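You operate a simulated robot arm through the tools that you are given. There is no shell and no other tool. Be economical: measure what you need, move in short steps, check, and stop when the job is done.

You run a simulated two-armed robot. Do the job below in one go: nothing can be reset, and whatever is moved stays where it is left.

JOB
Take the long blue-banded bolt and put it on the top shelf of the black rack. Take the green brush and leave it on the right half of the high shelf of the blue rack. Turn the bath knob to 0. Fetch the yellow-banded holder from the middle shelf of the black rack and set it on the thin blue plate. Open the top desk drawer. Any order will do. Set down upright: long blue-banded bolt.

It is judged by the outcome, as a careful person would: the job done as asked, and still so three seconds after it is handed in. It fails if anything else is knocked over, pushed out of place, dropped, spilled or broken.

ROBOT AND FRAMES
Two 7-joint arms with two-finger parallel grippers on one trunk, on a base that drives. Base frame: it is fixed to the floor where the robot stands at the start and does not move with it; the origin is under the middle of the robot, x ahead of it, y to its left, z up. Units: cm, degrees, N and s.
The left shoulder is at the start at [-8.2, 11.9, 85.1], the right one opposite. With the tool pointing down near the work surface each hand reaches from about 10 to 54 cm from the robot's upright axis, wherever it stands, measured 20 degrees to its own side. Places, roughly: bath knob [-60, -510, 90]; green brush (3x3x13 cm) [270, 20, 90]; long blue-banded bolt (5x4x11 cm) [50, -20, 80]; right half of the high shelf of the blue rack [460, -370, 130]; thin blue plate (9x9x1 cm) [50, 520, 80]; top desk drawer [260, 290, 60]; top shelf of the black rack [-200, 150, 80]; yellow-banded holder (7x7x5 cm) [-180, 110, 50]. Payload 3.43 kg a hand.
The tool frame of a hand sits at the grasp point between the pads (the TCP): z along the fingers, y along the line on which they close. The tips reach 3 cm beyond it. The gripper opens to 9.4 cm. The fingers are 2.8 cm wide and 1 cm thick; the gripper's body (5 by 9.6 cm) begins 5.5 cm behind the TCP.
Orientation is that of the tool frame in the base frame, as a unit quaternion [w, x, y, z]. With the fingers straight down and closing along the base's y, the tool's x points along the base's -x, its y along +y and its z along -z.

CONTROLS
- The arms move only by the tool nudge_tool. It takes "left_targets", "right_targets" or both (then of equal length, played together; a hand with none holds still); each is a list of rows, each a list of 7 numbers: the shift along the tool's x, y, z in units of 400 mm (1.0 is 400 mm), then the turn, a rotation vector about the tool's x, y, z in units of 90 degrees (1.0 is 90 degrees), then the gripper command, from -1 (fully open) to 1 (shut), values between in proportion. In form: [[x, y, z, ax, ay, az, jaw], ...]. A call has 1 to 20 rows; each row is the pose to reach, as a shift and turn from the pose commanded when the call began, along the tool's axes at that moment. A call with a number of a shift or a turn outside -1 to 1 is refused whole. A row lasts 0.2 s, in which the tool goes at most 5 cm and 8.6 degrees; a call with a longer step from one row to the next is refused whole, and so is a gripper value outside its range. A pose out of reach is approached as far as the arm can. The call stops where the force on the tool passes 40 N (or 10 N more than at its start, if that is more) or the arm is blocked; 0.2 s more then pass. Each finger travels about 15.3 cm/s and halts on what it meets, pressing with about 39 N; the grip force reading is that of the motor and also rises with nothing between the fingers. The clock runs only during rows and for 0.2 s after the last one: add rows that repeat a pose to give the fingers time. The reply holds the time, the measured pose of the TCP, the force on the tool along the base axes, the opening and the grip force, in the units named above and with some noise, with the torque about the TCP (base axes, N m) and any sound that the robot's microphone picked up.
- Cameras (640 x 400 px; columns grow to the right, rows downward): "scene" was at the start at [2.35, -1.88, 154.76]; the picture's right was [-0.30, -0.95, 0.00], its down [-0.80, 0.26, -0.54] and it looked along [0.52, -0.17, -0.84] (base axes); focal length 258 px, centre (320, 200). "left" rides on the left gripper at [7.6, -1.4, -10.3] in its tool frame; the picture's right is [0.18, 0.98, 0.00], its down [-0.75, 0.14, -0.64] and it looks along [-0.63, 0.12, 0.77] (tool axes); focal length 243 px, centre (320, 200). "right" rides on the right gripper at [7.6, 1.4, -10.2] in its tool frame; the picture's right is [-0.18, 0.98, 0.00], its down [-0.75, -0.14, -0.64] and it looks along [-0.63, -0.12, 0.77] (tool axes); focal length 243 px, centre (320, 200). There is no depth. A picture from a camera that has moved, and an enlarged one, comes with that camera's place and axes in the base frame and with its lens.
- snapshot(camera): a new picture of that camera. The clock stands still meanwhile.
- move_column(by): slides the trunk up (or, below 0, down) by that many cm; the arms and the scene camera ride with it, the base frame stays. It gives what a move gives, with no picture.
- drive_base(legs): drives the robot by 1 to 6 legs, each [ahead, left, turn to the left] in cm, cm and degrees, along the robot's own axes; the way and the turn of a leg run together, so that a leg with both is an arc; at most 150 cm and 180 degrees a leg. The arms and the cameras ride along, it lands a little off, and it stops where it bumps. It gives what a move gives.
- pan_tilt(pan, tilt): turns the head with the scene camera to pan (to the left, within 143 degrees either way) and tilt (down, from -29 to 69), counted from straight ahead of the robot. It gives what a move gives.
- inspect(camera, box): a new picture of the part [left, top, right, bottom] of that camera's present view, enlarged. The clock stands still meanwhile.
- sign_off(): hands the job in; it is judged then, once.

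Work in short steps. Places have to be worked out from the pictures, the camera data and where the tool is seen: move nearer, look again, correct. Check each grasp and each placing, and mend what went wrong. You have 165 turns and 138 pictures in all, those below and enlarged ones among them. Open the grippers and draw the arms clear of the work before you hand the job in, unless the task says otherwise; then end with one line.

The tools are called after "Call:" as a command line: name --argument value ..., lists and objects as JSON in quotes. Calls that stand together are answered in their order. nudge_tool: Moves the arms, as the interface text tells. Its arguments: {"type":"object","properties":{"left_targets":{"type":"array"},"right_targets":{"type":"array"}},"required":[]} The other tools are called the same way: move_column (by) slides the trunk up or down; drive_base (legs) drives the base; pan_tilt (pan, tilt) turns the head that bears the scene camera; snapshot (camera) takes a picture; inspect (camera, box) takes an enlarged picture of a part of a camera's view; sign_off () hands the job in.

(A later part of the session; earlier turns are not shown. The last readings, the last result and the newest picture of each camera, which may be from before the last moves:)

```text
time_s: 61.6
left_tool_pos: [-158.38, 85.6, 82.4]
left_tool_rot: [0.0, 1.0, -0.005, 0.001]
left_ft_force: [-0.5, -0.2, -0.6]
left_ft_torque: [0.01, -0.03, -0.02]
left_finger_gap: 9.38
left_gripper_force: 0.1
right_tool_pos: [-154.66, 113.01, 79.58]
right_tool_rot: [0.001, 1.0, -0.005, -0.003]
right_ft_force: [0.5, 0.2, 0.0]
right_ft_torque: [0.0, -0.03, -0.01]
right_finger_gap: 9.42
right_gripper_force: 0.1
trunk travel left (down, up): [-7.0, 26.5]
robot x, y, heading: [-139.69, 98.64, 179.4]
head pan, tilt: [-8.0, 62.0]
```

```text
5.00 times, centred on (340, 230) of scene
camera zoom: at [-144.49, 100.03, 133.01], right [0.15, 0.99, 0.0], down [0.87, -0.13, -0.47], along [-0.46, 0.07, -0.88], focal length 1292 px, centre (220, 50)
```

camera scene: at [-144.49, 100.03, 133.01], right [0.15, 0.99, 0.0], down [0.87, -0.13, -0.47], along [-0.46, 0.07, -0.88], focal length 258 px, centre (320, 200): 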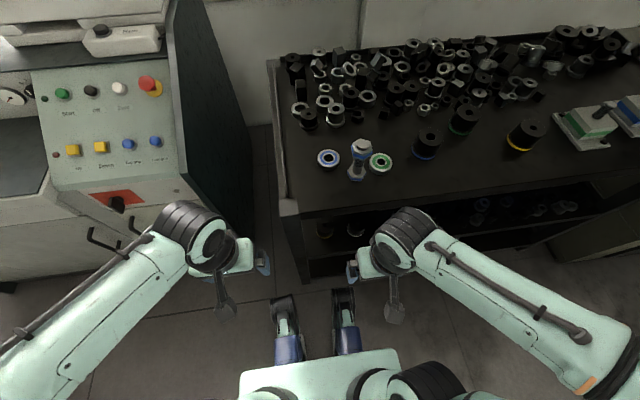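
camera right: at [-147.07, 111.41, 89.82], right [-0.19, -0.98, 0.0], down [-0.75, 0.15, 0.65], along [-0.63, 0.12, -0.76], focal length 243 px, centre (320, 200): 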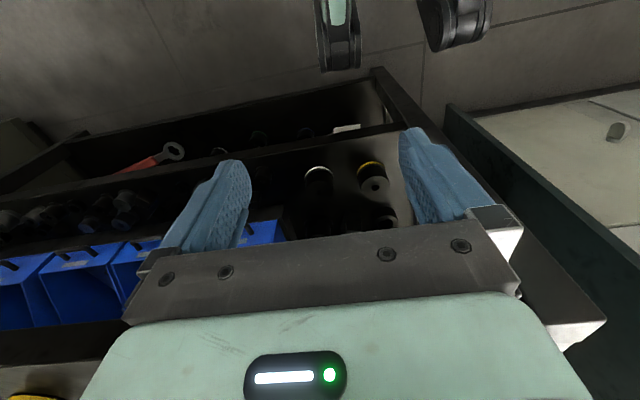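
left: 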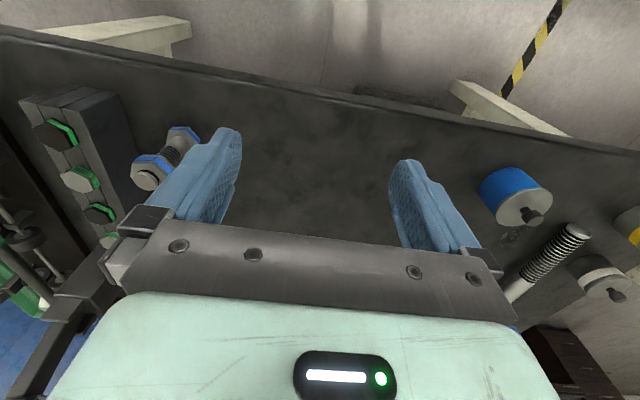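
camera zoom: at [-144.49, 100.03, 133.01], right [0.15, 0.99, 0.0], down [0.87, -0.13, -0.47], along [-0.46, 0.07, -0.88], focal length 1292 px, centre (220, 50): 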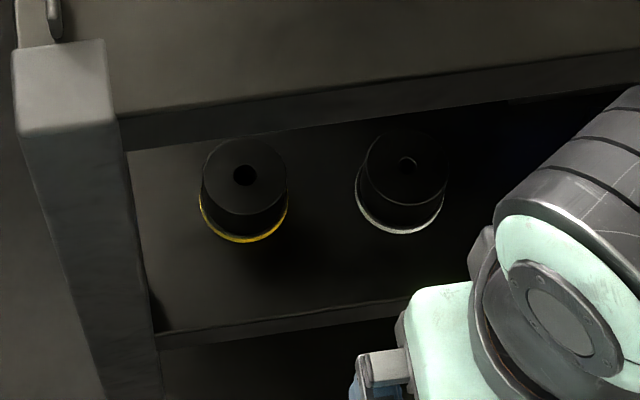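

Triangulated: holder axis at (-176.6, 106.4), top z≈53, shelf z≈48. I'll pitch the right hand 35° toward the rack and bring it low in front of the shelf.

Call:
nudge_tool --right_targets '[[0, 0.033, 0.06, 0, -0.078, 0, -0.7], [0, 0.066, 0.14, 0, -0.156, 0, -0.7], [0, 0.1, 0.22, 0, -0.234, 0, -0.7], [-0.04, 0.133, 0.3, 0, -0.312, 0, -0.7], [-0.083, 0.165, 0.38, 0, -0.389, 0, -0.7], [-0.083, 0.165, 0.39, 0, -0.389, 0, -0.7]]'

Call:
snapshot --camera "right"

Call:
snapshot --camera "scene"

```text
time_s: 63.0
left_tool_pos: [-158.32, 85.65, 82.53]
left_tool_rot: [0.0, 1.0, -0.005, 0.0]
left_ft_force: [-0.2, -0.5, -0.6]
left_ft_torque: [0.04, -0.02, 0.0]
left_finger_gap: 9.4
left_gripper_force: 0.1
right_tool_pos: [-164.32, 102.62, 65.82]
right_tool_rot: [-0.002, 0.953, -0.006, -0.303]
right_ft_force: [0.2, 0.5, 0.7]
right_ft_torque: [0.01, 0.01, 0.0]
right_finger_gap: 7.98
right_gripper_force: 0.1
right hand out of reach, approached as far as the arm can: row 2, 3, 4, 5, 6
trunk travel left (down, up): [-7.0, 26.5]
robot x, y, heading: [-139.56, 98.85, 179.7]
head pan, tilt: [-8.0, 62.0]
```

```text
104 pictures are left
camera right: at [-152.11, 100.96, 69.81], right [-0.16, -0.98, 0.11], down [-0.24, 0.14, 0.96], along [-0.96, 0.13, -0.26], focal length 243 px, centre (320, 200)
```

right: 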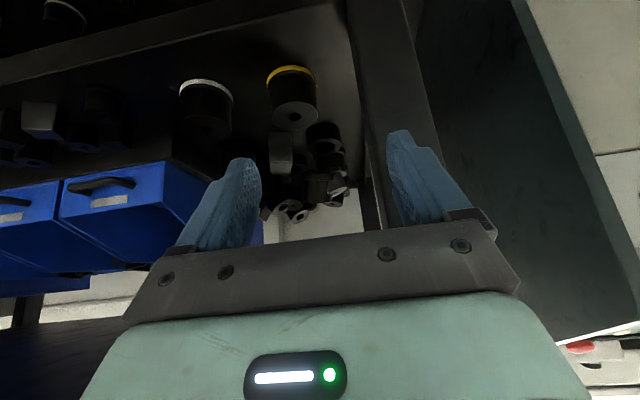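

```text
103 pictures are left
camera scene: at [-144.46, 100.05, 133.02], right [0.15, 0.99, 0.0], down [0.87, -0.13, -0.47], along [-0.46, 0.07, -0.88], focal length 258 px, centre (320, 200)
```

scene: 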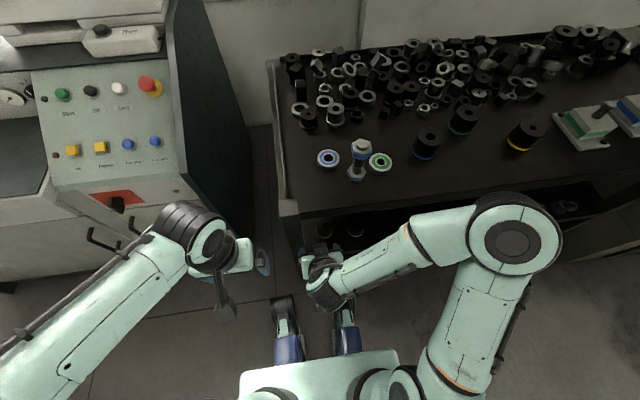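

The arm is cramped so near the body. I back off and shift left a little to give it room.

Call:
drive_base --legs '[[-5, 6, 0]]'

Call:
nudge_tool --right_targets '[[0, 0, 0, 0, 0, 0, -0.7], [0, -0.08, 0, 0, 0, 0, -0.7], [0, -0.16, 0, 0, 0, 0, -0.7], [0, -0.245, 0, 0, 0, 0, -0.7], [0, -0.245, 0.0, 0, 0, 0, -0.7]]'

Call:
snapshot --camera "right"

```text
time_s: 64.2
left_tool_pos: [-153.53, 79.69, 82.39]
left_tool_rot: [0.0, 1.0, -0.005, 0.0]
left_ft_force: [0.1, 0.2, -0.5]
left_ft_torque: [0.02, 0.01, 0.0]
left_finger_gap: 9.39
left_gripper_force: 0.1
right_tool_pos: [-159.44, 96.69, 65.79]
right_tool_rot: [-0.003, 0.953, -0.006, -0.304]
right_ft_force: [0.6, -1.3, -0.1]
right_ft_torque: [0.0, -0.01, 0.01]
right_finger_gap: 8.03
right_gripper_force: 0.0
trunk travel left (down, up): [-7.0, 26.5]
robot x, y, heading: [-134.66, 93.01, 179.4]
head pan, tilt: [-8.0, 62.0]
```

```text
time_s: 65.4
left_tool_pos: [-153.55, 79.72, 82.43]
left_tool_rot: [-0.001, 1.0, -0.005, 0.0]
left_ft_force: [-0.7, -0.1, 0.1]
left_ft_torque: [-0.03, 0.0, -0.02]
left_finger_gap: 9.4
left_gripper_force: 0.1
right_tool_pos: [-162.79, 105.76, 66.48]
right_tool_rot: [-0.003, 0.953, -0.006, -0.302]
right_ft_force: [-0.2, 0.5, -0.3]
right_ft_torque: [0.0, -0.03, -0.03]
right_finger_gap: 8.0
right_gripper_force: 0.1
right hand out of reach, approached as far as the arm can: row 2, 3, 4, 5
trunk travel left (down, up): [-7.0, 26.5]
robot x, y, heading: [-134.89, 92.85, 179.4]
head pan, tilt: [-8.0, 62.0]
```

```text
102 pictures are left
camera right: at [-150.82, 104.02, 70.56], right [-0.16, -0.98, 0.11], down [-0.24, 0.14, 0.96], along [-0.96, 0.13, -0.26], focal length 243 px, centre (320, 200)
```

right: 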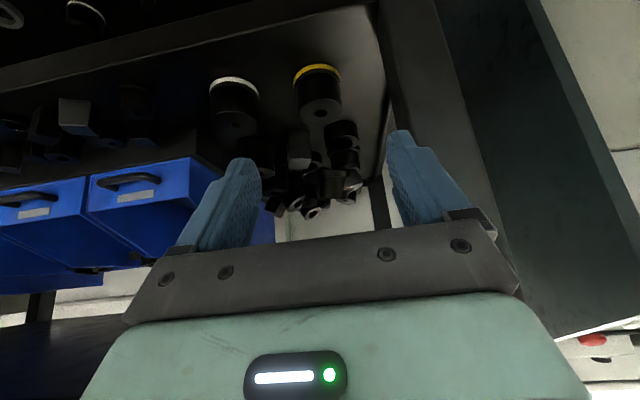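

The hand is heading the right way; now I move toward the pre-grasp point, farther from the body, and read where it ends.

Call:
nudge_tool --right_targets '[[-0.02, 0, 0.05, 0, 0, 0, -0.7], [-0.04, 0, 0.1, 0, 0, 0, -0.7], [-0.07, 0, 0.15, 0, 0, 0, -0.7], [-0.07, 0, 0.15, 0, 0, 0, -0.7]]'

```text
time_s: 66.4
left_tool_pos: [-153.54, 79.71, 82.3]
left_tool_rot: [-0.001, 1.0, -0.006, 0.0]
left_ft_force: [-0.1, 0.2, 0.2]
left_ft_torque: [0.06, 0.04, 0.04]
left_finger_gap: 9.42
left_gripper_force: 0.0
right_tool_pos: [-168.58, 105.75, 63.2]
right_tool_rot: [-0.003, 0.953, -0.005, -0.303]
right_ft_force: [0.0, 0.4, -0.1]
right_ft_torque: [0.0, 0.0, 0.02]
right_finger_gap: 8.0
right_gripper_force: 0.1
trunk travel left (down, up): [-7.0, 26.5]
robot x, y, heading: [-134.42, 92.62, 179.3]
head pan, tilt: [-8.0, 62.0]
```

Reachable now. A picture to refine the holder position.

Call:
snapshot --camera "right"

```text
101 pictures are left
camera right: at [-156.52, 104.12, 67.27], right [-0.16, -0.98, 0.11], down [-0.24, 0.14, 0.96], along [-0.96, 0.13, -0.26], focal length 243 px, centre (320, 200)
```

right: 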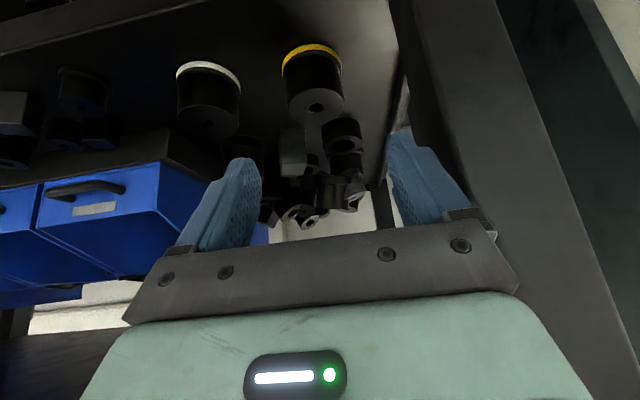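

Holder centre confirmed at (-176.2, 106.3). Moving in along the fingers, then checking before closing.

Call:
nudge_tool --right_targets '[[0, -0.014, 0.08, 0, 0, 0, -0.7], [0, -0.014, 0.16, 0, 0, 0, -0.7], [0, -0.014, 0.24, 0, 0, 0, -0.7], [0.003, -0.014, 0.3, 0, 0, 0, -0.7], [0.005, -0.014, 0.345, 0, 0, 0, -0.7], [0.005, -0.014, 0.345, 0, 0, 0, -0.7]]'

Call:
snapshot --camera "right"

```text
time_s: 67.8
left_tool_pos: [-153.53, 79.69, 82.39]
left_tool_rot: [0.0, 1.0, -0.005, 0.0]
left_ft_force: [0.2, 0.2, 0.2]
left_ft_torque: [0.01, 0.03, 0.02]
left_finger_gap: 9.42
left_gripper_force: 0.0
right_tool_pos: [-176.46, 106.4, 51.72]
right_tool_rot: [-0.003, 0.953, -0.007, -0.304]
right_ft_force: [0.1, 0.8, -0.4]
right_ft_torque: [0.0, 0.01, -0.03]
right_finger_gap: 7.97
right_gripper_force: 0.0
trunk travel left (down, up): [-7.0, 26.5]
robot x, y, heading: [-134.34, 92.84, 179.3]
head pan, tilt: [-8.0, 62.0]
```

```text
100 pictures are left
camera right: at [-164.39, 104.75, 55.82], right [-0.16, -0.98, 0.11], down [-0.24, 0.14, 0.96], along [-0.96, 0.13, -0.26], focal length 243 px, centre (320, 200)
```

right: 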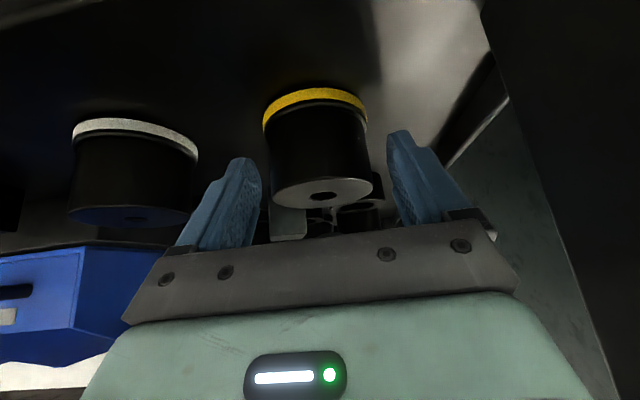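

The fingers straddle the upper half of the holder, centred. Closing.

Call:
nudge_tool --right_targets '[[0, 0, 0, 0, 0, 0, -0.4], [0, 0, 0, 0, 0, 0, -0.1], [0, 0, 0, 0, 0, 0, 0.4], [0, 0, 0, 0, 0, 0, 1], [0, 0, 0, 0, 0, 0, 1]]'

Call:
snapshot --camera "right"

```text
time_s: 69.0
left_tool_pos: [-153.56, 79.6, 82.4]
left_tool_rot: [0.0, 1.0, -0.005, 0.001]
left_ft_force: [0.0, -1.0, -0.7]
left_ft_torque: [0.02, -0.02, 0.01]
left_finger_gap: 9.38
left_gripper_force: 0.0
right_tool_pos: [-176.48, 106.41, 51.77]
right_tool_rot: [-0.002, 0.953, -0.006, -0.302]
right_ft_force: [-0.6, 0.5, -0.7]
right_ft_torque: [0.03, 0.15, -0.06]
right_finger_gap: 5.77
right_gripper_force: 38.9
trunk travel left (down, up): [-7.0, 26.5]
robot x, y, heading: [-134.37, 92.97, 179.2]
head pan, tilt: [-8.0, 62.0]
```

```text
99 pictures are left
camera right: at [-164.38, 104.75, 55.83], right [-0.16, -0.98, 0.11], down [-0.24, 0.14, 0.96], along [-0.96, 0.13, -0.26], focal length 243 px, centre (320, 200)
```

right: 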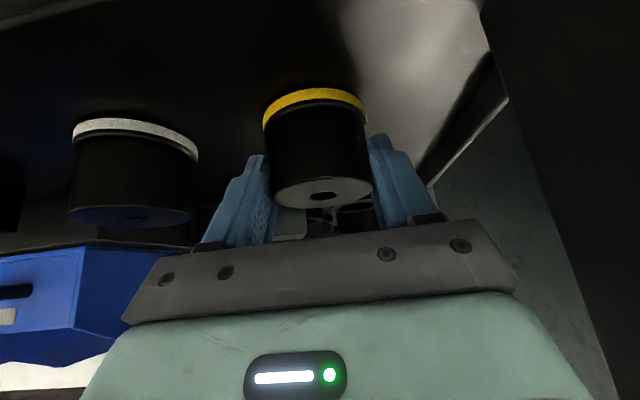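

Grip holds at 5.77 cm. Lifting 3 cm, drawing out of the shelf, then up.

Call:
nudge_tool --right_targets '[[-0.02, 0, -0.03, 0, 0, 0, 1], [-0.043, 0, -0.061, 0, 0, 0, 1], [0.04, 0, -0.12, 0, 0, 0, 1], [0.12, 0, -0.18, 0, 0, 0, 1], [0.2, 0, -0.235, 0, 0, 0, 1], [0.22, 0, -0.25, 0, 0, 0, 1], [0.16, 0, -0.33, 0, 0, 0, 1], [0.11, 0, -0.42, 0, 0, 0, 1], [0.06, 0, -0.5, 0, 0, 0, 1], [0.06, 0, -0.5, 0, 0, 0, 1]]'

Call:
snapshot --camera "right"

Call:
snapshot --camera "scene"

```text
time_s: 71.2
left_tool_pos: [-153.59, 79.75, 82.41]
left_tool_rot: [0.0, 1.0, -0.005, 0.0]
left_ft_force: [0.6, -0.5, 0.5]
left_ft_torque: [0.01, 0.0, 0.02]
left_finger_gap: 9.41
left_gripper_force: 0.1
right_tool_pos: [-162.92, 106.21, 66.51]
right_tool_rot: [-0.001, 0.954, -0.005, -0.301]
right_ft_force: [0.1, -0.2, -7.1]
right_ft_torque: [0.0, -0.07, -0.03]
right_finger_gap: 5.75
right_gripper_force: 39.2
trunk travel left (down, up): [-7.0, 26.5]
robot x, y, heading: [-134.75, 93.01, 179.2]
head pan, tilt: [-8.0, 62.0]
```

```text
98 pictures are left
camera right: at [-150.9, 104.54, 70.57], right [-0.16, -0.98, 0.11], down [-0.25, 0.14, 0.96], along [-0.96, 0.13, -0.27], focal length 243 px, centre (320, 200)
```

right: 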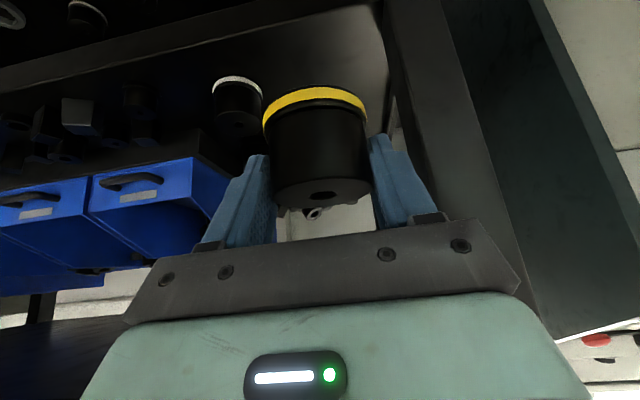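

```text
97 pictures are left
camera scene: at [-139.69, 94.13, 133.01], right [0.15, 0.99, 0.0], down [0.87, -0.13, -0.47], along [-0.46, 0.07, -0.88], focal length 258 px, centre (320, 200)
```

scene: 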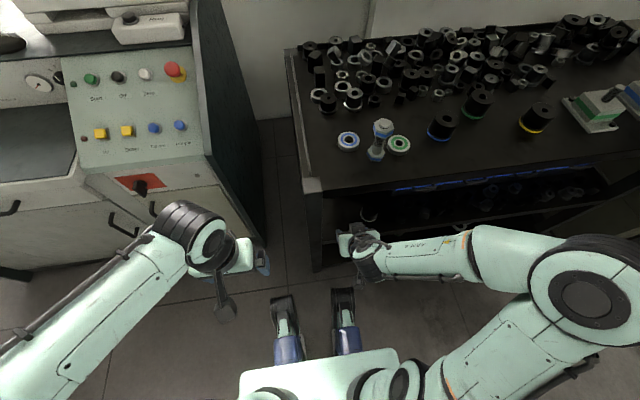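

Holder is out and held. I raise the trunk and look toward the plate's corner of the room to plan the route.

Call:
move_column --by 26

Call:
pan_tilt --pan -112 --tilt 22

Call:
snapshot --camera "scene"

Call:
pan_tilt --pan -140 --tilt 50

Call:
snapshot --camera "scene"

```text
time_s: 73.9
left_tool_pos: [-153.56, 79.7, 108.42]
left_tool_rot: [0.0, 1.0, -0.006, 0.0]
left_ft_force: [0.4, -0.5, -0.1]
left_ft_torque: [0.0, 0.02, -0.05]
left_finger_gap: 9.41
left_gripper_force: 0.0
right_tool_pos: [-168.93, 106.46, 96.76]
right_tool_rot: [-0.002, 0.937, -0.005, -0.35]
right_ft_force: [0.3, 0.5, -7.6]
right_ft_torque: [-0.03, -0.12, 0.0]
right_finger_gap: 5.76
right_gripper_force: 39.0
trunk travel left (down, up): [-33.0, 0.5]
robot x, y, heading: [-134.57, 92.84, 179.3]
head pan, tilt: [-8.0, 62.0]
```

```text
time_s: 75.7
left_tool_pos: [-153.69, 79.74, 108.36]
left_tool_rot: [0.0, 1.0, -0.006, 0.0]
left_ft_force: [0.1, -0.3, 0.1]
left_ft_torque: [-0.01, -0.02, 0.0]
left_finger_gap: 9.36
left_gripper_force: 0.0
right_tool_pos: [-168.93, 106.48, 96.89]
right_tool_rot: [-0.003, 0.937, -0.006, -0.35]
right_ft_force: [-0.4, -0.1, -7.8]
right_ft_torque: [-0.01, -0.1, 0.0]
right_finger_gap: 5.76
right_gripper_force: 39.1
trunk travel left (down, up): [-33.0, 0.5]
robot x, y, heading: [-134.72, 92.94, 179.5]
head pan, tilt: [-112.0, 22.0]
```

```text
96 pictures are left
camera scene: at [-126.55, 101.67, 165.8], right [0.92, -0.38, 0.0], down [-0.14, -0.35, -0.93], along [0.36, 0.86, -0.37], focal length 258 px, centre (320, 200)
```

scene: 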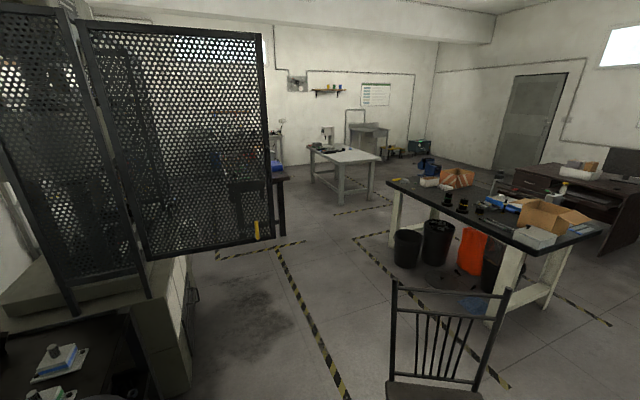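

```text
time_s: 76.6
left_tool_pos: [-153.59, 79.73, 108.42]
left_tool_rot: [0.0, 1.0, -0.005, 0.0]
left_ft_force: [-0.5, 0.4, -0.7]
left_ft_torque: [-0.03, 0.03, 0.01]
left_finger_gap: 9.4
left_gripper_force: 0.1
right_tool_pos: [-168.93, 106.42, 96.79]
right_tool_rot: [-0.002, 0.937, -0.006, -0.349]
right_ft_force: [-0.1, 0.0, -7.7]
right_ft_torque: [0.04, -0.13, 0.0]
right_finger_gap: 5.75
right_gripper_force: 38.9
trunk travel left (down, up): [-33.0, 0.5]
robot x, y, heading: [-134.59, 93.03, 179.6]
head pan, tilt: [-140.0, 50.0]
```

```text
95 pictures are left
camera scene: at [-124.17, 98.0, 161.57], right [0.63, -0.77, 0.0], down [-0.59, -0.49, -0.64], along [0.5, 0.41, -0.77], focal length 258 px, centre (320, 200)
```

scene: 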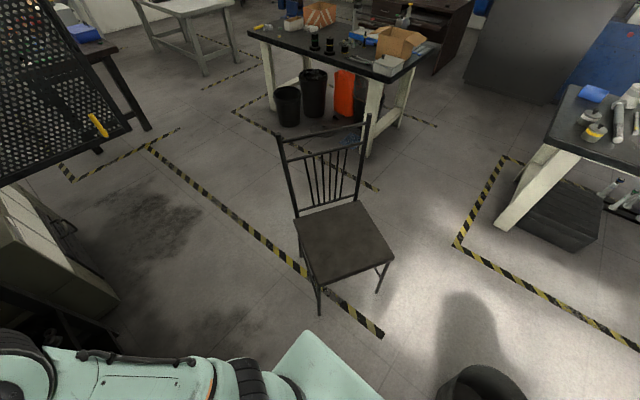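

The grey table with the plate lies at the far end. Before passing north between chair and rack I look straight to my right, where I was blocked before.

Call:
pan_tilt --pan -85 --tilt 62

Call:
snapshot --camera "scene"

```text
time_s: 77.9
left_tool_pos: [-153.56, 79.66, 108.41]
left_tool_rot: [0.0, 1.0, -0.005, 0.0]
left_ft_force: [-0.3, -0.4, 0.7]
left_ft_torque: [-0.06, 0.05, -0.02]
left_finger_gap: 9.39
left_gripper_force: 0.1
right_tool_pos: [-169.04, 106.43, 96.79]
right_tool_rot: [-0.003, 0.937, -0.006, -0.349]
right_ft_force: [-0.1, -0.6, -7.6]
right_ft_torque: [0.03, -0.1, 0.0]
right_finger_gap: 5.77
right_gripper_force: 39.1
trunk travel left (down, up): [-33.0, 0.5]
robot x, y, heading: [-134.93, 92.89, 179.7]
head pan, tilt: [-85.0, 62.0]
```

```text
94 pictures are left
camera scene: at [-130.59, 99.52, 160.08], right [1.0, 0.08, 0.0], down [0.07, -0.88, -0.47], along [-0.04, 0.47, -0.88], focal length 258 px, centre (320, 200)
```

scene: 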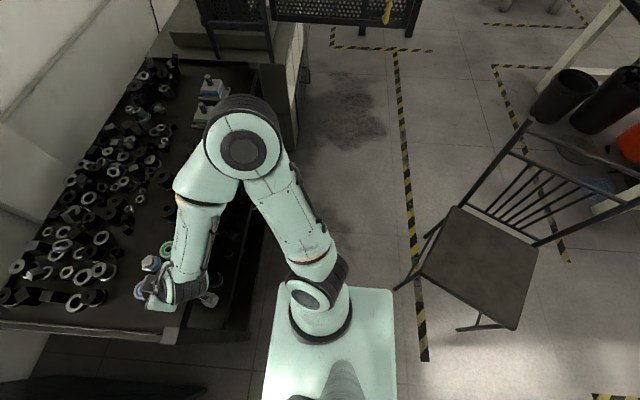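

The chair–press gap is too tight for the arms, so I go back the proven way: left along the rack to y≈-7, then back east to the start area.

Call:
drive_base --legs '[[5, 0, 0], [0, 100, 0], [-138, 0, 0]]'

Call:
pan_tilt --pan -100 --tilt 35

Call:
snapshot --camera "scene"

```text
time_s: 79.0
left_tool_pos: [-158.82, 79.78, 108.46]
left_tool_rot: [0.0, 1.0, -0.005, 0.001]
left_ft_force: [-0.4, -0.1, 0.2]
left_ft_torque: [0.0, 0.0, -0.02]
left_finger_gap: 9.39
left_gripper_force: 0.2
right_tool_pos: [-174.08, 106.53, 96.67]
right_tool_rot: [-0.002, 0.938, -0.008, -0.347]
right_ft_force: [0.1, -0.6, -7.7]
right_ft_torque: [0.0, -0.08, -0.02]
right_finger_gap: 5.75
right_gripper_force: 38.8
trunk travel left (down, up): [-33.0, 0.5]
robot x, y, heading: [-139.32, 92.85, 179.5]
head pan, tilt: [-85.0, 62.0]
stopped in leg 1: the robot was blocked; the commanded pose is now the measured one
```

```text
time_s: 79.9
left_tool_pos: [-158.51, 79.8, 108.46]
left_tool_rot: [0.0, 1.0, -0.004, 0.001]
left_ft_force: [0.5, 0.0, -0.6]
left_ft_torque: [-0.01, -0.02, -0.01]
left_finger_gap: 9.42
left_gripper_force: 0.1
right_tool_pos: [-173.88, 106.47, 96.69]
right_tool_rot: [-0.003, 0.937, -0.007, -0.349]
right_ft_force: [-1.1, -0.6, -7.9]
right_ft_torque: [-0.03, -0.09, 0.02]
right_finger_gap: 5.74
right_gripper_force: 39.1
trunk travel left (down, up): [-33.0, 0.5]
robot x, y, heading: [-139.81, 92.42, 179.3]
head pan, tilt: [-100.0, 35.0]
```

```text
93 pictures are left
camera scene: at [-133.41, 101.8, 163.73], right [0.98, -0.18, 0.0], down [-0.11, -0.56, -0.82], along [0.15, 0.8, -0.57], focal length 258 px, centre (320, 200)
```

scene: 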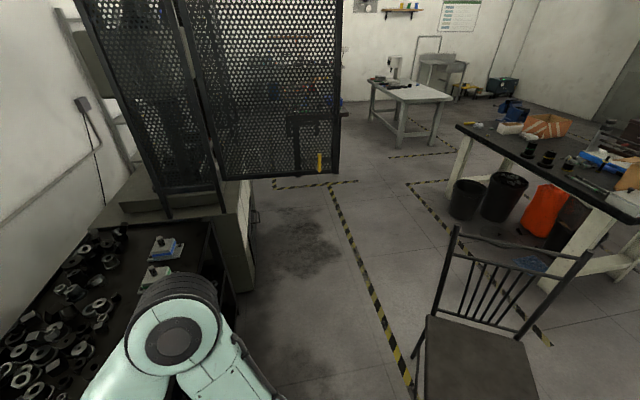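

It was the base front touching the rack (front reach ≈30 cm). I check the bolt, back off 2.5 cm and slide away left.

Call:
drive_base --legs '[[-2.5, 0, 0]]'

Call:
pan_tilt --pan -15 --tilt 55

Call:
snapshot --camera "scene"

Call:
drive_base --legs '[[0, 50, 0], [0, 50, 0], [-138, 0, 0]]'

```text
time_s: 80.7
left_tool_pos: [-156.35, 79.76, 108.41]
left_tool_rot: [0.001, 1.0, -0.005, 0.001]
left_ft_force: [0.3, -0.1, -0.4]
left_ft_torque: [0.0, -0.03, 0.01]
left_finger_gap: 9.42
left_gripper_force: 0.1
right_tool_pos: [-171.76, 106.53, 96.82]
right_tool_rot: [-0.003, 0.937, -0.007, -0.348]
right_ft_force: [0.2, 0.6, -7.6]
right_ft_torque: [-0.02, -0.13, -0.02]
right_finger_gap: 5.77
right_gripper_force: 39.0
trunk travel left (down, up): [-33.0, 0.5]
robot x, y, heading: [-136.78, 92.82, 179.3]
head pan, tilt: [-100.0, 35.0]
```

```text
time_s: 82.3
left_tool_pos: [-156.11, 79.87, 108.36]
left_tool_rot: [0.0, 1.0, -0.005, 0.001]
left_ft_force: [0.1, -0.2, -0.3]
left_ft_torque: [0.02, 0.01, -0.01]
left_finger_gap: 9.42
left_gripper_force: 0.2
right_tool_pos: [-171.51, 106.45, 96.8]
right_tool_rot: [-0.002, 0.937, -0.006, -0.349]
right_ft_force: [-0.7, 0.7, -7.7]
right_ft_torque: [0.01, -0.11, -0.01]
right_finger_gap: 5.76
right_gripper_force: 39.0
trunk travel left (down, up): [-33.0, 0.5]
robot x, y, heading: [-136.92, 92.93, 179.4]
head pan, tilt: [-15.0, 55.0]
```

```text
92 pictures are left
camera scene: at [-139.51, 95.07, 160.91], right [0.27, 0.96, 0.0], down [0.79, -0.22, -0.57], along [-0.55, 0.15, -0.82], focal length 258 px, centre (320, 200)
```

scene: 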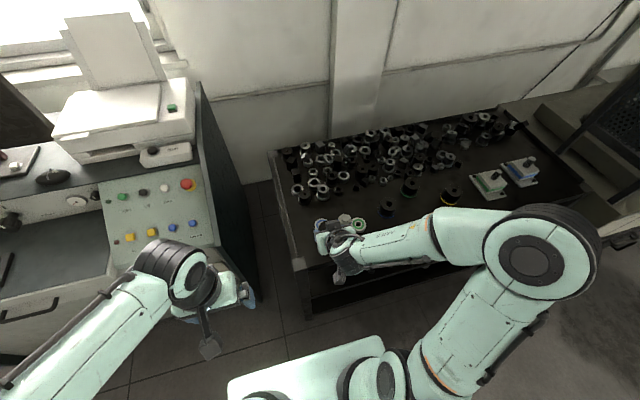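

```text
time_s: 98.1
left_tool_pos: [-19.22, -20.97, 108.38]
left_tool_rot: [0.0, 1.0, 0.002, 0.0]
left_ft_force: [0.4, -0.1, -0.7]
left_ft_torque: [-0.03, 0.0, -0.02]
left_finger_gap: 9.41
left_gripper_force: 0.0
right_tool_pos: [-34.91, 5.46, 96.76]
right_tool_rot: [0.001, 0.937, 0.001, -0.35]
right_ft_force: [-0.7, 0.0, -8.0]
right_ft_torque: [-0.01, -0.1, -0.02]
right_finger_gap: 5.75
right_gripper_force: 38.7
trunk travel left (down, up): [-33.0, 0.5]
robot x, y, heading: [-0.52, -7.25, -179.9]
head pan, tilt: [-15.0, 55.0]
```

At the start area now. Turn right to face north (+y), line up at x≈5 and drive up the aisle.

Call:
drive_base --legs '[[0, 0, -90], [0, -5.5, 0], [130, 0, 0], [130, 0, 0]]'

Call:
pan_tilt --pan 0 --tilt 25

Call:
snapshot --camera "scene"

```text
time_s: 115.3
left_tool_pos: [-19.16, 269.74, 108.39]
left_tool_rot: [0.001, 0.724, -0.69, 0.001]
left_ft_force: [-0.1, 0.7, 0.4]
left_ft_torque: [0.01, -0.03, 0.01]
left_finger_gap: 9.4
left_gripper_force: 0.1
right_tool_pos: [6.64, 286.51, 96.83]
right_tool_rot: [-0.241, 0.677, -0.648, -0.252]
right_ft_force: [-1.1, -0.5, -8.3]
right_ft_torque: [-0.11, -0.01, -0.01]
right_finger_gap: 5.77
right_gripper_force: 38.6
trunk travel left (down, up): [-33.0, 0.5]
robot x, y, heading: [-5.15, 251.65, 92.7]
head pan, tilt: [-15.0, 55.0]
```

```text
time_s: 116.3
left_tool_pos: [-19.15, 269.66, 108.34]
left_tool_rot: [0.001, 0.723, -0.69, 0.001]
left_ft_force: [-0.1, 0.3, 0.6]
left_ft_torque: [-0.03, -0.02, 0.03]
left_finger_gap: 9.38
left_gripper_force: 0.1
right_tool_pos: [6.68, 286.6, 96.86]
right_tool_rot: [-0.241, 0.677, -0.648, -0.252]
right_ft_force: [-0.5, 1.3, -7.9]
right_ft_torque: [-0.09, -0.04, 0.0]
right_finger_gap: 5.75
right_gripper_force: 39.3
trunk travel left (down, up): [-33.0, 0.5]
robot x, y, heading: [-4.88, 251.62, 92.6]
head pan, tilt: [0.0, 25.0]
```

```text
91 pictures are left
camera scene: at [-5.02, 256.57, 165.3], right [1.0, 0.05, 0.0], down [0.02, -0.42, -0.91], along [-0.04, 0.9, -0.42], focal length 258 px, centre (320, 200)
```

scene: 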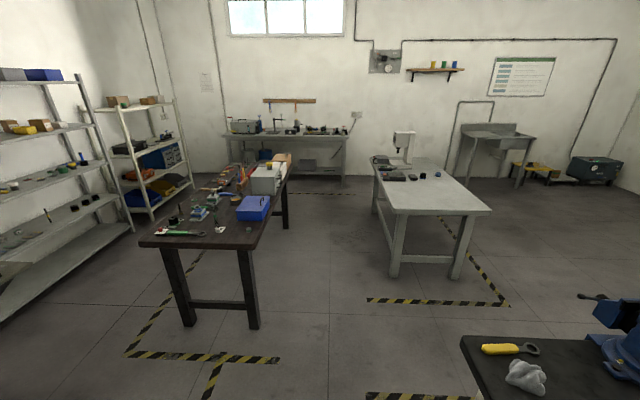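

The grey table is ahead right. Zooming on its items to find the thin blue plate.

Call:
inspect --camera "scene" --box '[355, 120, 500, 220]'

```text
4.00 times, centred on (428, 170) of scene
camera zoom: at [-5.02, 256.57, 165.3], right [1.0, 0.05, 0.0], down [0.02, -0.42, -0.91], along [-0.04, 0.9, -0.42], focal length 1034 px, centre (-110, 320)
```

zoom: 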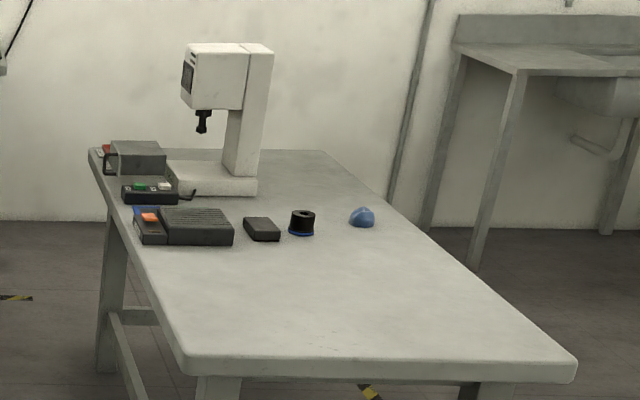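

The table's left edge is at x≈40, spanning y≈421–565. I drive up the aisle beside it and turn to face it.

Call:
drive_base --legs '[[0, 0, -2.6], [135, 0, 0], [135, 0, 0], [0, 0, -90]]'

Call:
pan_tilt --pan 0 --tilt 45

Call:
snapshot --camera "scene"

```text
time_s: 133.6
left_tool_pos: [9.64, 537.4, 108.4]
left_tool_rot: [0.0, -0.025, 1.0, 0.0]
left_ft_force: [-0.2, -0.1, 0.0]
left_ft_torque: [0.02, -0.01, 0.02]
left_finger_gap: 9.41
left_gripper_force: 0.0
right_tool_pos: [26.7, 511.78, 96.75]
right_tool_rot: [0.348, -0.023, 0.937, 0.009]
right_ft_force: [-1.0, 0.3, -7.8]
right_ft_torque: [0.0, 0.12, 0.0]
right_finger_gap: 5.77
right_gripper_force: 38.9
trunk travel left (down, up): [-33.0, 0.5]
robot x, y, heading: [-8.31, 523.09, 2.8]
head pan, tilt: [0.0, 25.0]
```

```text
time_s: 134.4
left_tool_pos: [9.73, 537.31, 108.43]
left_tool_rot: [0.0, -0.025, 1.0, 0.0]
left_ft_force: [0.4, -0.3, 0.7]
left_ft_torque: [0.0, 0.0, 0.05]
left_finger_gap: 9.41
left_gripper_force: 0.0
right_tool_pos: [26.67, 511.73, 96.76]
right_tool_rot: [0.349, -0.023, 0.937, 0.009]
right_ft_force: [1.4, 0.2, -8.1]
right_ft_torque: [0.01, 0.11, -0.02]
right_finger_gap: 5.77
right_gripper_force: 39.9
trunk travel left (down, up): [-33.0, 0.5]
robot x, y, heading: [-8.64, 523.08, 2.8]
head pan, tilt: [0.0, 45.0]
```

```text
89 pictures are left
camera scene: at [-4.62, 523.44, 162.26], right [0.05, -1.0, 0.0], down [-0.71, -0.04, -0.71], along [0.71, 0.04, -0.71], focal length 258 px, centre (320, 200)
```

scene: 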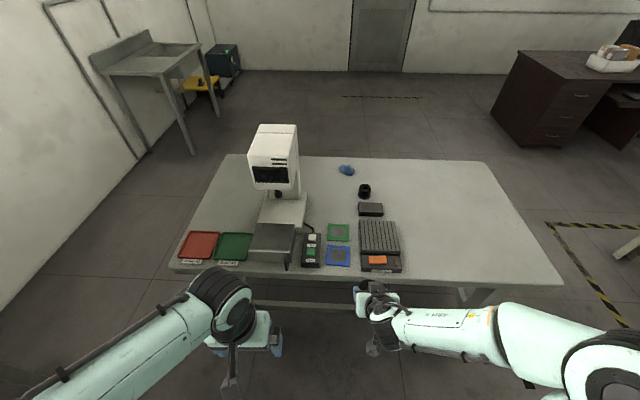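

The thin blue plate is at about (48.6, 519.7), between two small boxes. Zooming in.

Call:
inspect --camera "scene" --box '[280, 200, 420, 290]'

```text
4.44 times, centred on (350, 245) of scene
camera zoom: at [-4.62, 523.44, 162.26], right [0.05, -1.0, 0.0], down [-0.71, -0.04, -0.71], along [0.71, 0.04, -0.71], focal length 1149 px, centre (187, 0)
```

zoom: 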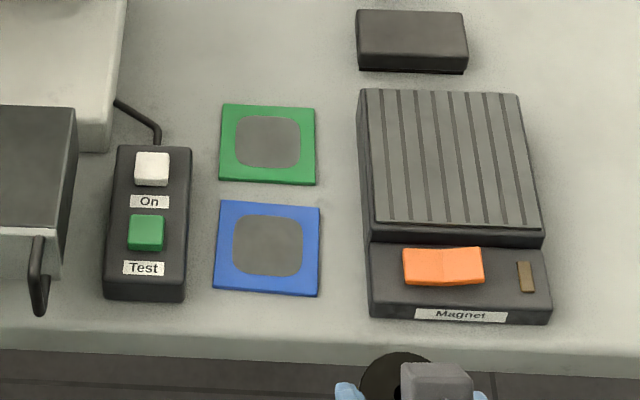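

Free gap around the plate is y≈512–526, enough for the gripper. I drive in closer and straighten heading.

Call:
drive_base --legs '[[12, 8, -2.8]]'

Call:
snapshot --camera "right"

```text
time_s: 135.8
left_tool_pos: [21.61, 544.8, 108.31]
left_tool_rot: [-0.001, -0.002, 1.0, 0.0]
left_ft_force: [-0.3, 0.0, -0.3]
left_ft_torque: [-0.01, 0.01, -0.02]
left_finger_gap: 9.42
left_gripper_force: 0.1
right_tool_pos: [37.33, 518.27, 96.72]
right_tool_rot: [0.349, -0.001, 0.937, 0.001]
right_ft_force: [0.7, -0.8, -7.3]
right_ft_torque: [0.03, 0.09, 0.01]
right_finger_gap: 5.77
right_gripper_force: 39.1
trunk travel left (down, up): [-33.0, 0.5]
robot x, y, heading: [2.81, 531.21, 0.4]
head pan, tilt: [0.0, 45.0]
```

```text
87 pictures are left
camera right: at [24.87, 519.6, 99.54], right [0.14, 0.98, 0.12], down [0.15, -0.14, 0.98], along [0.98, -0.12, -0.17], focal length 243 px, centre (320, 200)
```

right: 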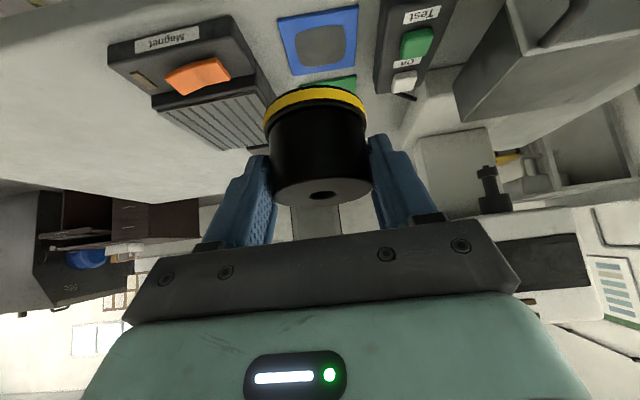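

The two views disagree a little on height; I take one more scene close-up for a fresh fix.

Call:
pan_tilt --pan -8 --tilt 60

Call:
inspect --camera "scene" --box '[250, 60, 410, 180]'

Call:
snapshot --camera "left"

```text
time_s: 136.6
left_tool_pos: [21.66, 544.7, 108.4]
left_tool_rot: [0.0, -0.001, 1.0, 0.0]
left_ft_force: [-0.2, -0.6, -0.3]
left_ft_torque: [0.01, 0.04, 0.01]
left_finger_gap: 9.4
left_gripper_force: 0.0
right_tool_pos: [37.33, 518.13, 96.65]
right_tool_rot: [0.348, 0.0, 0.938, 0.001]
right_ft_force: [0.2, 0.6, -7.4]
right_ft_torque: [0.02, 0.08, 0.01]
right_finger_gap: 5.74
right_gripper_force: 39.2
trunk travel left (down, up): [-33.0, 0.5]
robot x, y, heading: [2.6, 531.29, 0.1]
head pan, tilt: [-8.0, 60.0]
```

```text
3.33 times, centred on (330, 120) of scene
camera zoom: at [5.18, 530.65, 160.31], right [-0.13, -0.99, 0.0], down [-0.86, 0.12, -0.5], along [0.5, -0.07, -0.87], focal length 862 px, centre (287, 467)
```

zoom: 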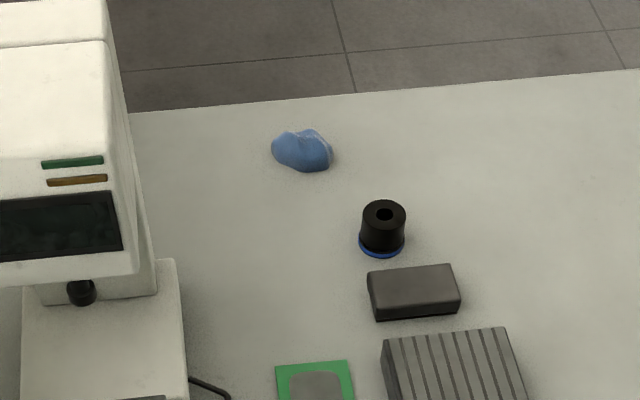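

```text
85 pictures are left
camera left: at [14.13, 543.38, 118.56], right [-0.19, 0.98, 0.0], down [0.75, 0.14, 0.64], along [0.63, 0.12, -0.77], focal length 243 px, centre (320, 200)
```

left: 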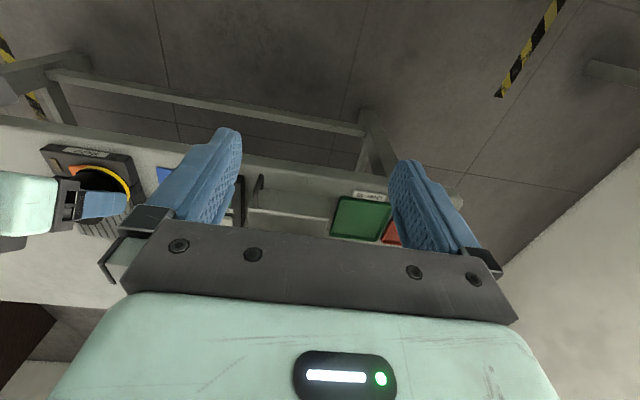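

I need the box lower in the view for the blue plate.

Call:
inspect --camera "scene" --box '[260, 150, 420, 270]'

```text
3.33 times, centred on (340, 210) of scene
camera zoom: at [5.18, 530.65, 160.31], right [-0.13, -0.99, 0.0], down [-0.86, 0.12, -0.5], along [0.5, -0.07, -0.87], focal length 862 px, centre (253, 167)
```

zoom: 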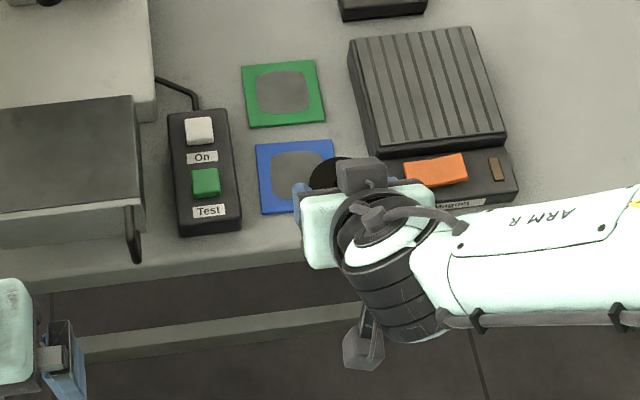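

All views agree if the tabletop is at z≈74: plate centre (52.6, 519.0), plate top ≈74.5. I level the holder (5.6° pitch back) and bring it 6 cm above the plate.

Call:
nudge_tool --right_targets '[[-0.018, 0.004, 0.095, 0, 0.0617, 0, 1], [-0.036, 0.008, 0.19, 0, 0.0617, 0, 1], [-0.055, 0.012, 0.285, 0, 0.0617, 0, 1], [-0.075, 0.016, 0.38, 0, 0.0617, 0, 1], [-0.093, 0.02, 0.477, 0, 0.0617, 0, 1], [-0.093, 0.02, 0.477, 0, 0.0617, 0, 1]]'

Call:
snapshot --camera "right"

Call:
inspect --camera "scene" --box '[260, 130, 420, 250]'

```text
time_s: 138.0
left_tool_pos: [21.64, 544.77, 108.37]
left_tool_rot: [0.0, -0.002, 1.0, 0.0]
left_ft_force: [0.7, 0.7, -0.7]
left_ft_torque: [0.01, -0.03, 0.01]
left_finger_gap: 9.39
left_gripper_force: 0.2
right_tool_pos: [52.63, 519.13, 84.51]
right_tool_rot: [0.302, -0.001, 0.953, 0.0]
right_ft_force: [0.4, 0.9, -7.3]
right_ft_torque: [0.0, 0.09, 0.0]
right_finger_gap: 5.72
right_gripper_force: 38.6
trunk travel left (down, up): [-33.0, 0.5]
robot x, y, heading: [2.84, 531.65, 0.1]
head pan, tilt: [-8.0, 60.0]
```

```text
83 pictures are left
camera right: at [40.42, 520.39, 88.65], right [0.15, 0.98, 0.11], down [0.25, -0.14, 0.96], along [0.96, -0.12, -0.26], focal length 243 px, centre (320, 200)
```

right: 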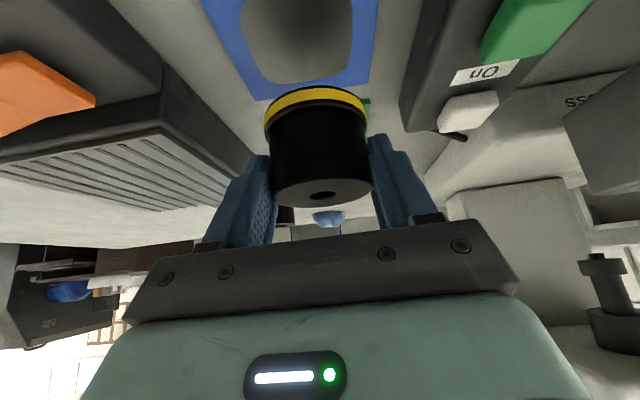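

```text
3.33 times, centred on (340, 190) of scene
camera zoom: at [5.12, 530.66, 160.3], right [-0.13, -0.99, 0.0], down [-0.86, 0.12, -0.5], along [0.5, -0.07, -0.87], focal length 862 px, centre (253, 233)
```

zoom: 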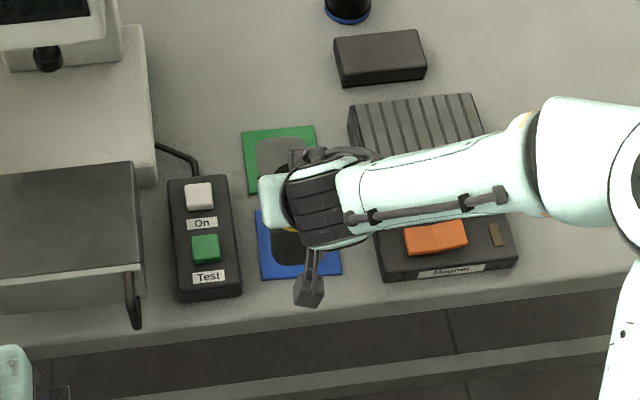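

Plate centre refined to (53.1, 518.7). Lowering gently until contact.

Call:
nudge_tool --right_targets '[[0.025, -0.005, 0.05, 0, 0, 0, 1], [0.065, -0.01, 0.113, 0, 0, 0, 1], [0.072, -0.01, 0.123, 0, 0, 0, 1], [0.077, -0.01, 0.13, 0, 0, 0, 1], [0.082, -0.01, 0.137, 0, 0, 0, 1], [0.087, -0.01, 0.144, 0, 0, 0, 1]]'

Call:
snapshot --camera "right"

```text
time_s: 138.8
left_tool_pos: [21.37, 544.87, 108.54]
left_tool_rot: [0.001, -0.002, 1.0, 0.001]
left_ft_force: [1.2, -0.5, 0.6]
left_ft_torque: [-0.01, 0.0, -0.01]
left_finger_gap: 9.4
left_gripper_force: 0.0
right_tool_pos: [53.68, 519.07, 80.44]
right_tool_rot: [0.316, -0.002, 0.949, 0.001]
right_ft_force: [-10.0, -1.7, 22.4]
right_ft_torque: [-0.24, 0.6, -0.07]
right_finger_gap: 5.76
right_gripper_force: 39.3
trunk travel left (down, up): [-33.0, 0.5]
robot x, y, heading: [2.88, 531.38, 0.0]
head pan, tilt: [-8.0, 60.0]
stopped in row 3 (right hand): the force on the tool passed its limit at 45 N (the readings are from after the stop); the commanded pose is now the measured one
```

```text
81 pictures are left
camera right: at [41.42, 520.27, 84.07], right [0.14, 0.98, 0.11], down [0.22, -0.14, 0.97], along [0.97, -0.11, -0.24], focal length 243 px, centre (320, 200)
```

right: 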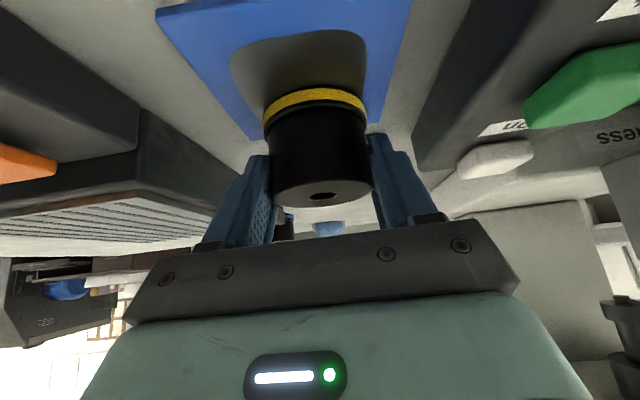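

Contact at z≈80.4, but the plate's far edge suggests the holder sits ~2 cm too far in. I lift slightly, shift 2 cm back and level before setting down.

Call:
nudge_tool --right_targets '[[-0.018, 0, -0.024, 0, 0.01, 0, 1], [0.0, -0.005, -0.038, 0, 0.017, 0, 1], [0.024, -0.01, -0.0555, 0, 0.017, 0, 1], [0.024, -0.01, -0.0555, 0, 0.017, 0, 1]]'

Call:
snapshot --camera "right"

Call:
pan_tilt --pan -25 --tilt 62

Call:
inspect --camera "scene" --box '[200, 120, 360, 240]'

```text
time_s: 139.8
left_tool_pos: [21.68, 544.76, 108.31]
left_tool_rot: [-0.001, -0.002, 1.0, 0.0]
left_ft_force: [0.4, -1.5, -0.2]
left_ft_torque: [-0.02, 0.02, -0.01]
left_finger_gap: 9.41
left_gripper_force: 0.1
right_tool_pos: [51.62, 518.67, 81.2]
right_tool_rot: [0.3, -0.002, 0.954, 0.0]
right_ft_force: [0.6, 0.1, -7.4]
right_ft_torque: [0.01, 0.07, 0.01]
right_finger_gap: 5.77
right_gripper_force: 38.9
trunk travel left (down, up): [-33.0, 0.5]
robot x, y, heading: [2.62, 531.23, 0.2]
head pan, tilt: [-8.0, 60.0]
```

```text
80 pictures are left
camera right: at [39.52, 519.79, 85.29], right [0.15, 0.98, 0.11], down [0.25, -0.14, 0.96], along [0.96, -0.11, -0.27], focal length 243 px, centre (320, 200)
```

right: 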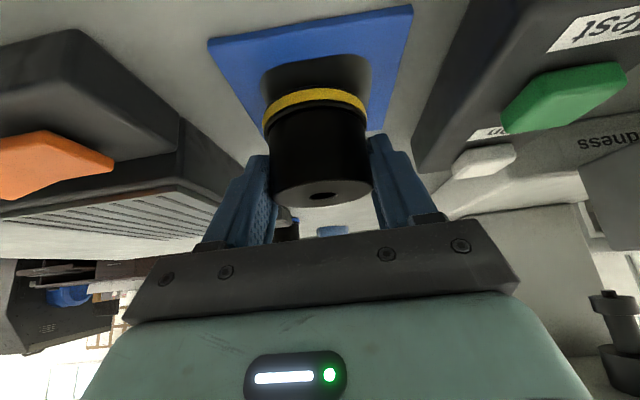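

```text
time_s: 140.6
left_tool_pos: [21.65, 544.79, 108.38]
left_tool_rot: [-0.001, -0.001, 1.0, 0.0]
left_ft_force: [0.2, -0.5, 0.2]
left_ft_torque: [-0.02, -0.03, 0.02]
left_finger_gap: 9.4
left_gripper_force: 0.0
right_tool_pos: [51.62, 518.44, 81.19]
right_tool_rot: [0.299, -0.002, 0.954, 0.001]
right_ft_force: [0.3, -0.5, -8.0]
right_ft_torque: [-0.02, 0.06, 0.03]
right_finger_gap: 5.73
right_gripper_force: 39.3
trunk travel left (down, up): [-33.0, 0.5]
robot x, y, heading: [2.63, 531.13, -0.1]
head pan, tilt: [-25.0, 62.0]
```

```text
3.33 times, centred on (280, 180) of scene
camera zoom: at [4.4, 528.86, 160.08], right [-0.42, -0.91, 0.0], down [-0.8, 0.37, -0.47], along [0.43, -0.2, -0.88], focal length 862 px, centre (453, 267)
```

zoom: 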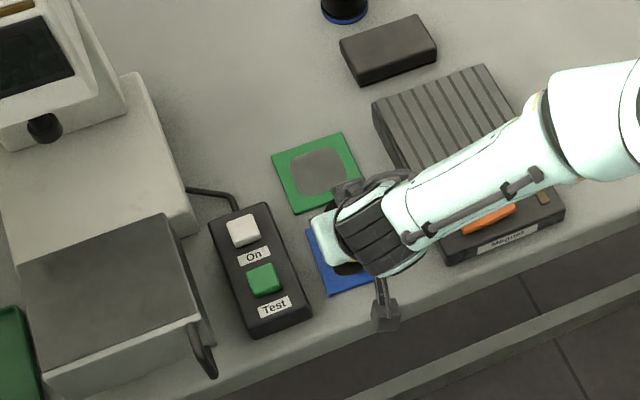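

The holder is now centred over the plate (plate ≈(52, 519)). Lowering in small steps.

Call:
nudge_tool --right_targets '[[0.002, 0.005, 0.012, 0, 0, 0, 1], [0.006, 0.005, 0.018, 0, 0, 0, 1], [0.009, 0.005, 0.022, 0, 0, 0, 1], [0.012, 0.005, 0.026, 0, 0, 0, 1], [0.015, 0.005, 0.03, 0, 0, 0, 1]]'

```text
time_s: 141.8
left_tool_pos: [21.35, 544.75, 108.48]
left_tool_rot: [0.002, -0.002, 1.0, 0.0]
left_ft_force: [-1.1, 0.2, -1.3]
left_ft_torque: [-0.02, 0.02, -0.01]
left_finger_gap: 9.38
left_gripper_force: 0.2
right_tool_pos: [51.76, 518.81, 80.37]
right_tool_rot: [0.306, -0.004, 0.952, 0.001]
right_ft_force: [-10.4, -3.0, 34.0]
right_ft_torque: [-0.14, -1.09, -0.09]
right_finger_gap: 5.76
right_gripper_force: 39.4
trunk travel left (down, up): [-33.0, 0.5]
robot x, y, heading: [3.1, 531.17, 0.0]
head pan, tilt: [-25.0, 62.0]
```

It is resting on the plate (34 N). I ease the pressure and open slowly.

Call:
nudge_tool --right_targets '[[-0.004, 0, -0.006, 0, 0, 0, 1], [-0.005, 0, -0.008, 0, 0, 0, -0.25], [-0.005, 0, -0.008, 0, 0, 0, -0.35], [-0.005, 0, -0.008, 0, 0, 0, -0.5], [-0.005, 0, -0.008, 0, 0, 0, -0.6]]'

Call:
snapshot --camera "right"

```text
time_s: 142.9
left_tool_pos: [21.59, 544.84, 108.33]
left_tool_rot: [0.0, -0.002, 1.0, 0.0]
left_ft_force: [0.0, -0.1, 0.1]
left_ft_torque: [-0.03, -0.01, -0.02]
left_finger_gap: 9.42
left_gripper_force: 0.1
right_tool_pos: [51.81, 518.64, 80.24]
right_tool_rot: [0.299, -0.002, 0.954, 0.0]
right_ft_force: [-0.2, 0.6, -0.6]
right_ft_torque: [0.0, 0.01, 0.04]
right_finger_gap: 7.53
right_gripper_force: 0.1
trunk travel left (down, up): [-33.0, 0.5]
robot x, y, heading: [3.21, 531.25, -0.0]
head pan, tilt: [-25.0, 62.0]
```

```text
78 pictures are left
camera right: at [39.64, 519.97, 84.37], right [0.15, 0.98, 0.11], down [0.25, -0.14, 0.96], along [0.96, -0.11, -0.27], focal length 243 px, centre (320, 200)
```

right: 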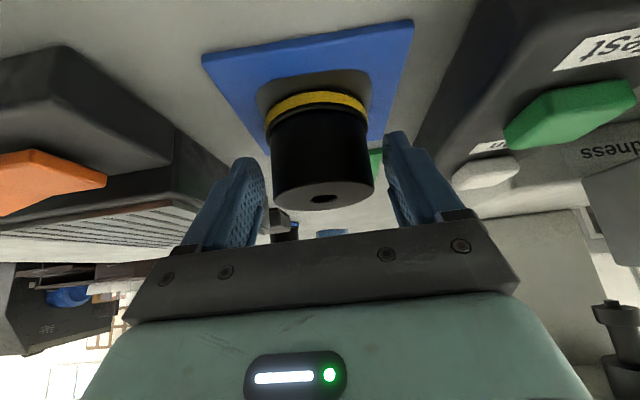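

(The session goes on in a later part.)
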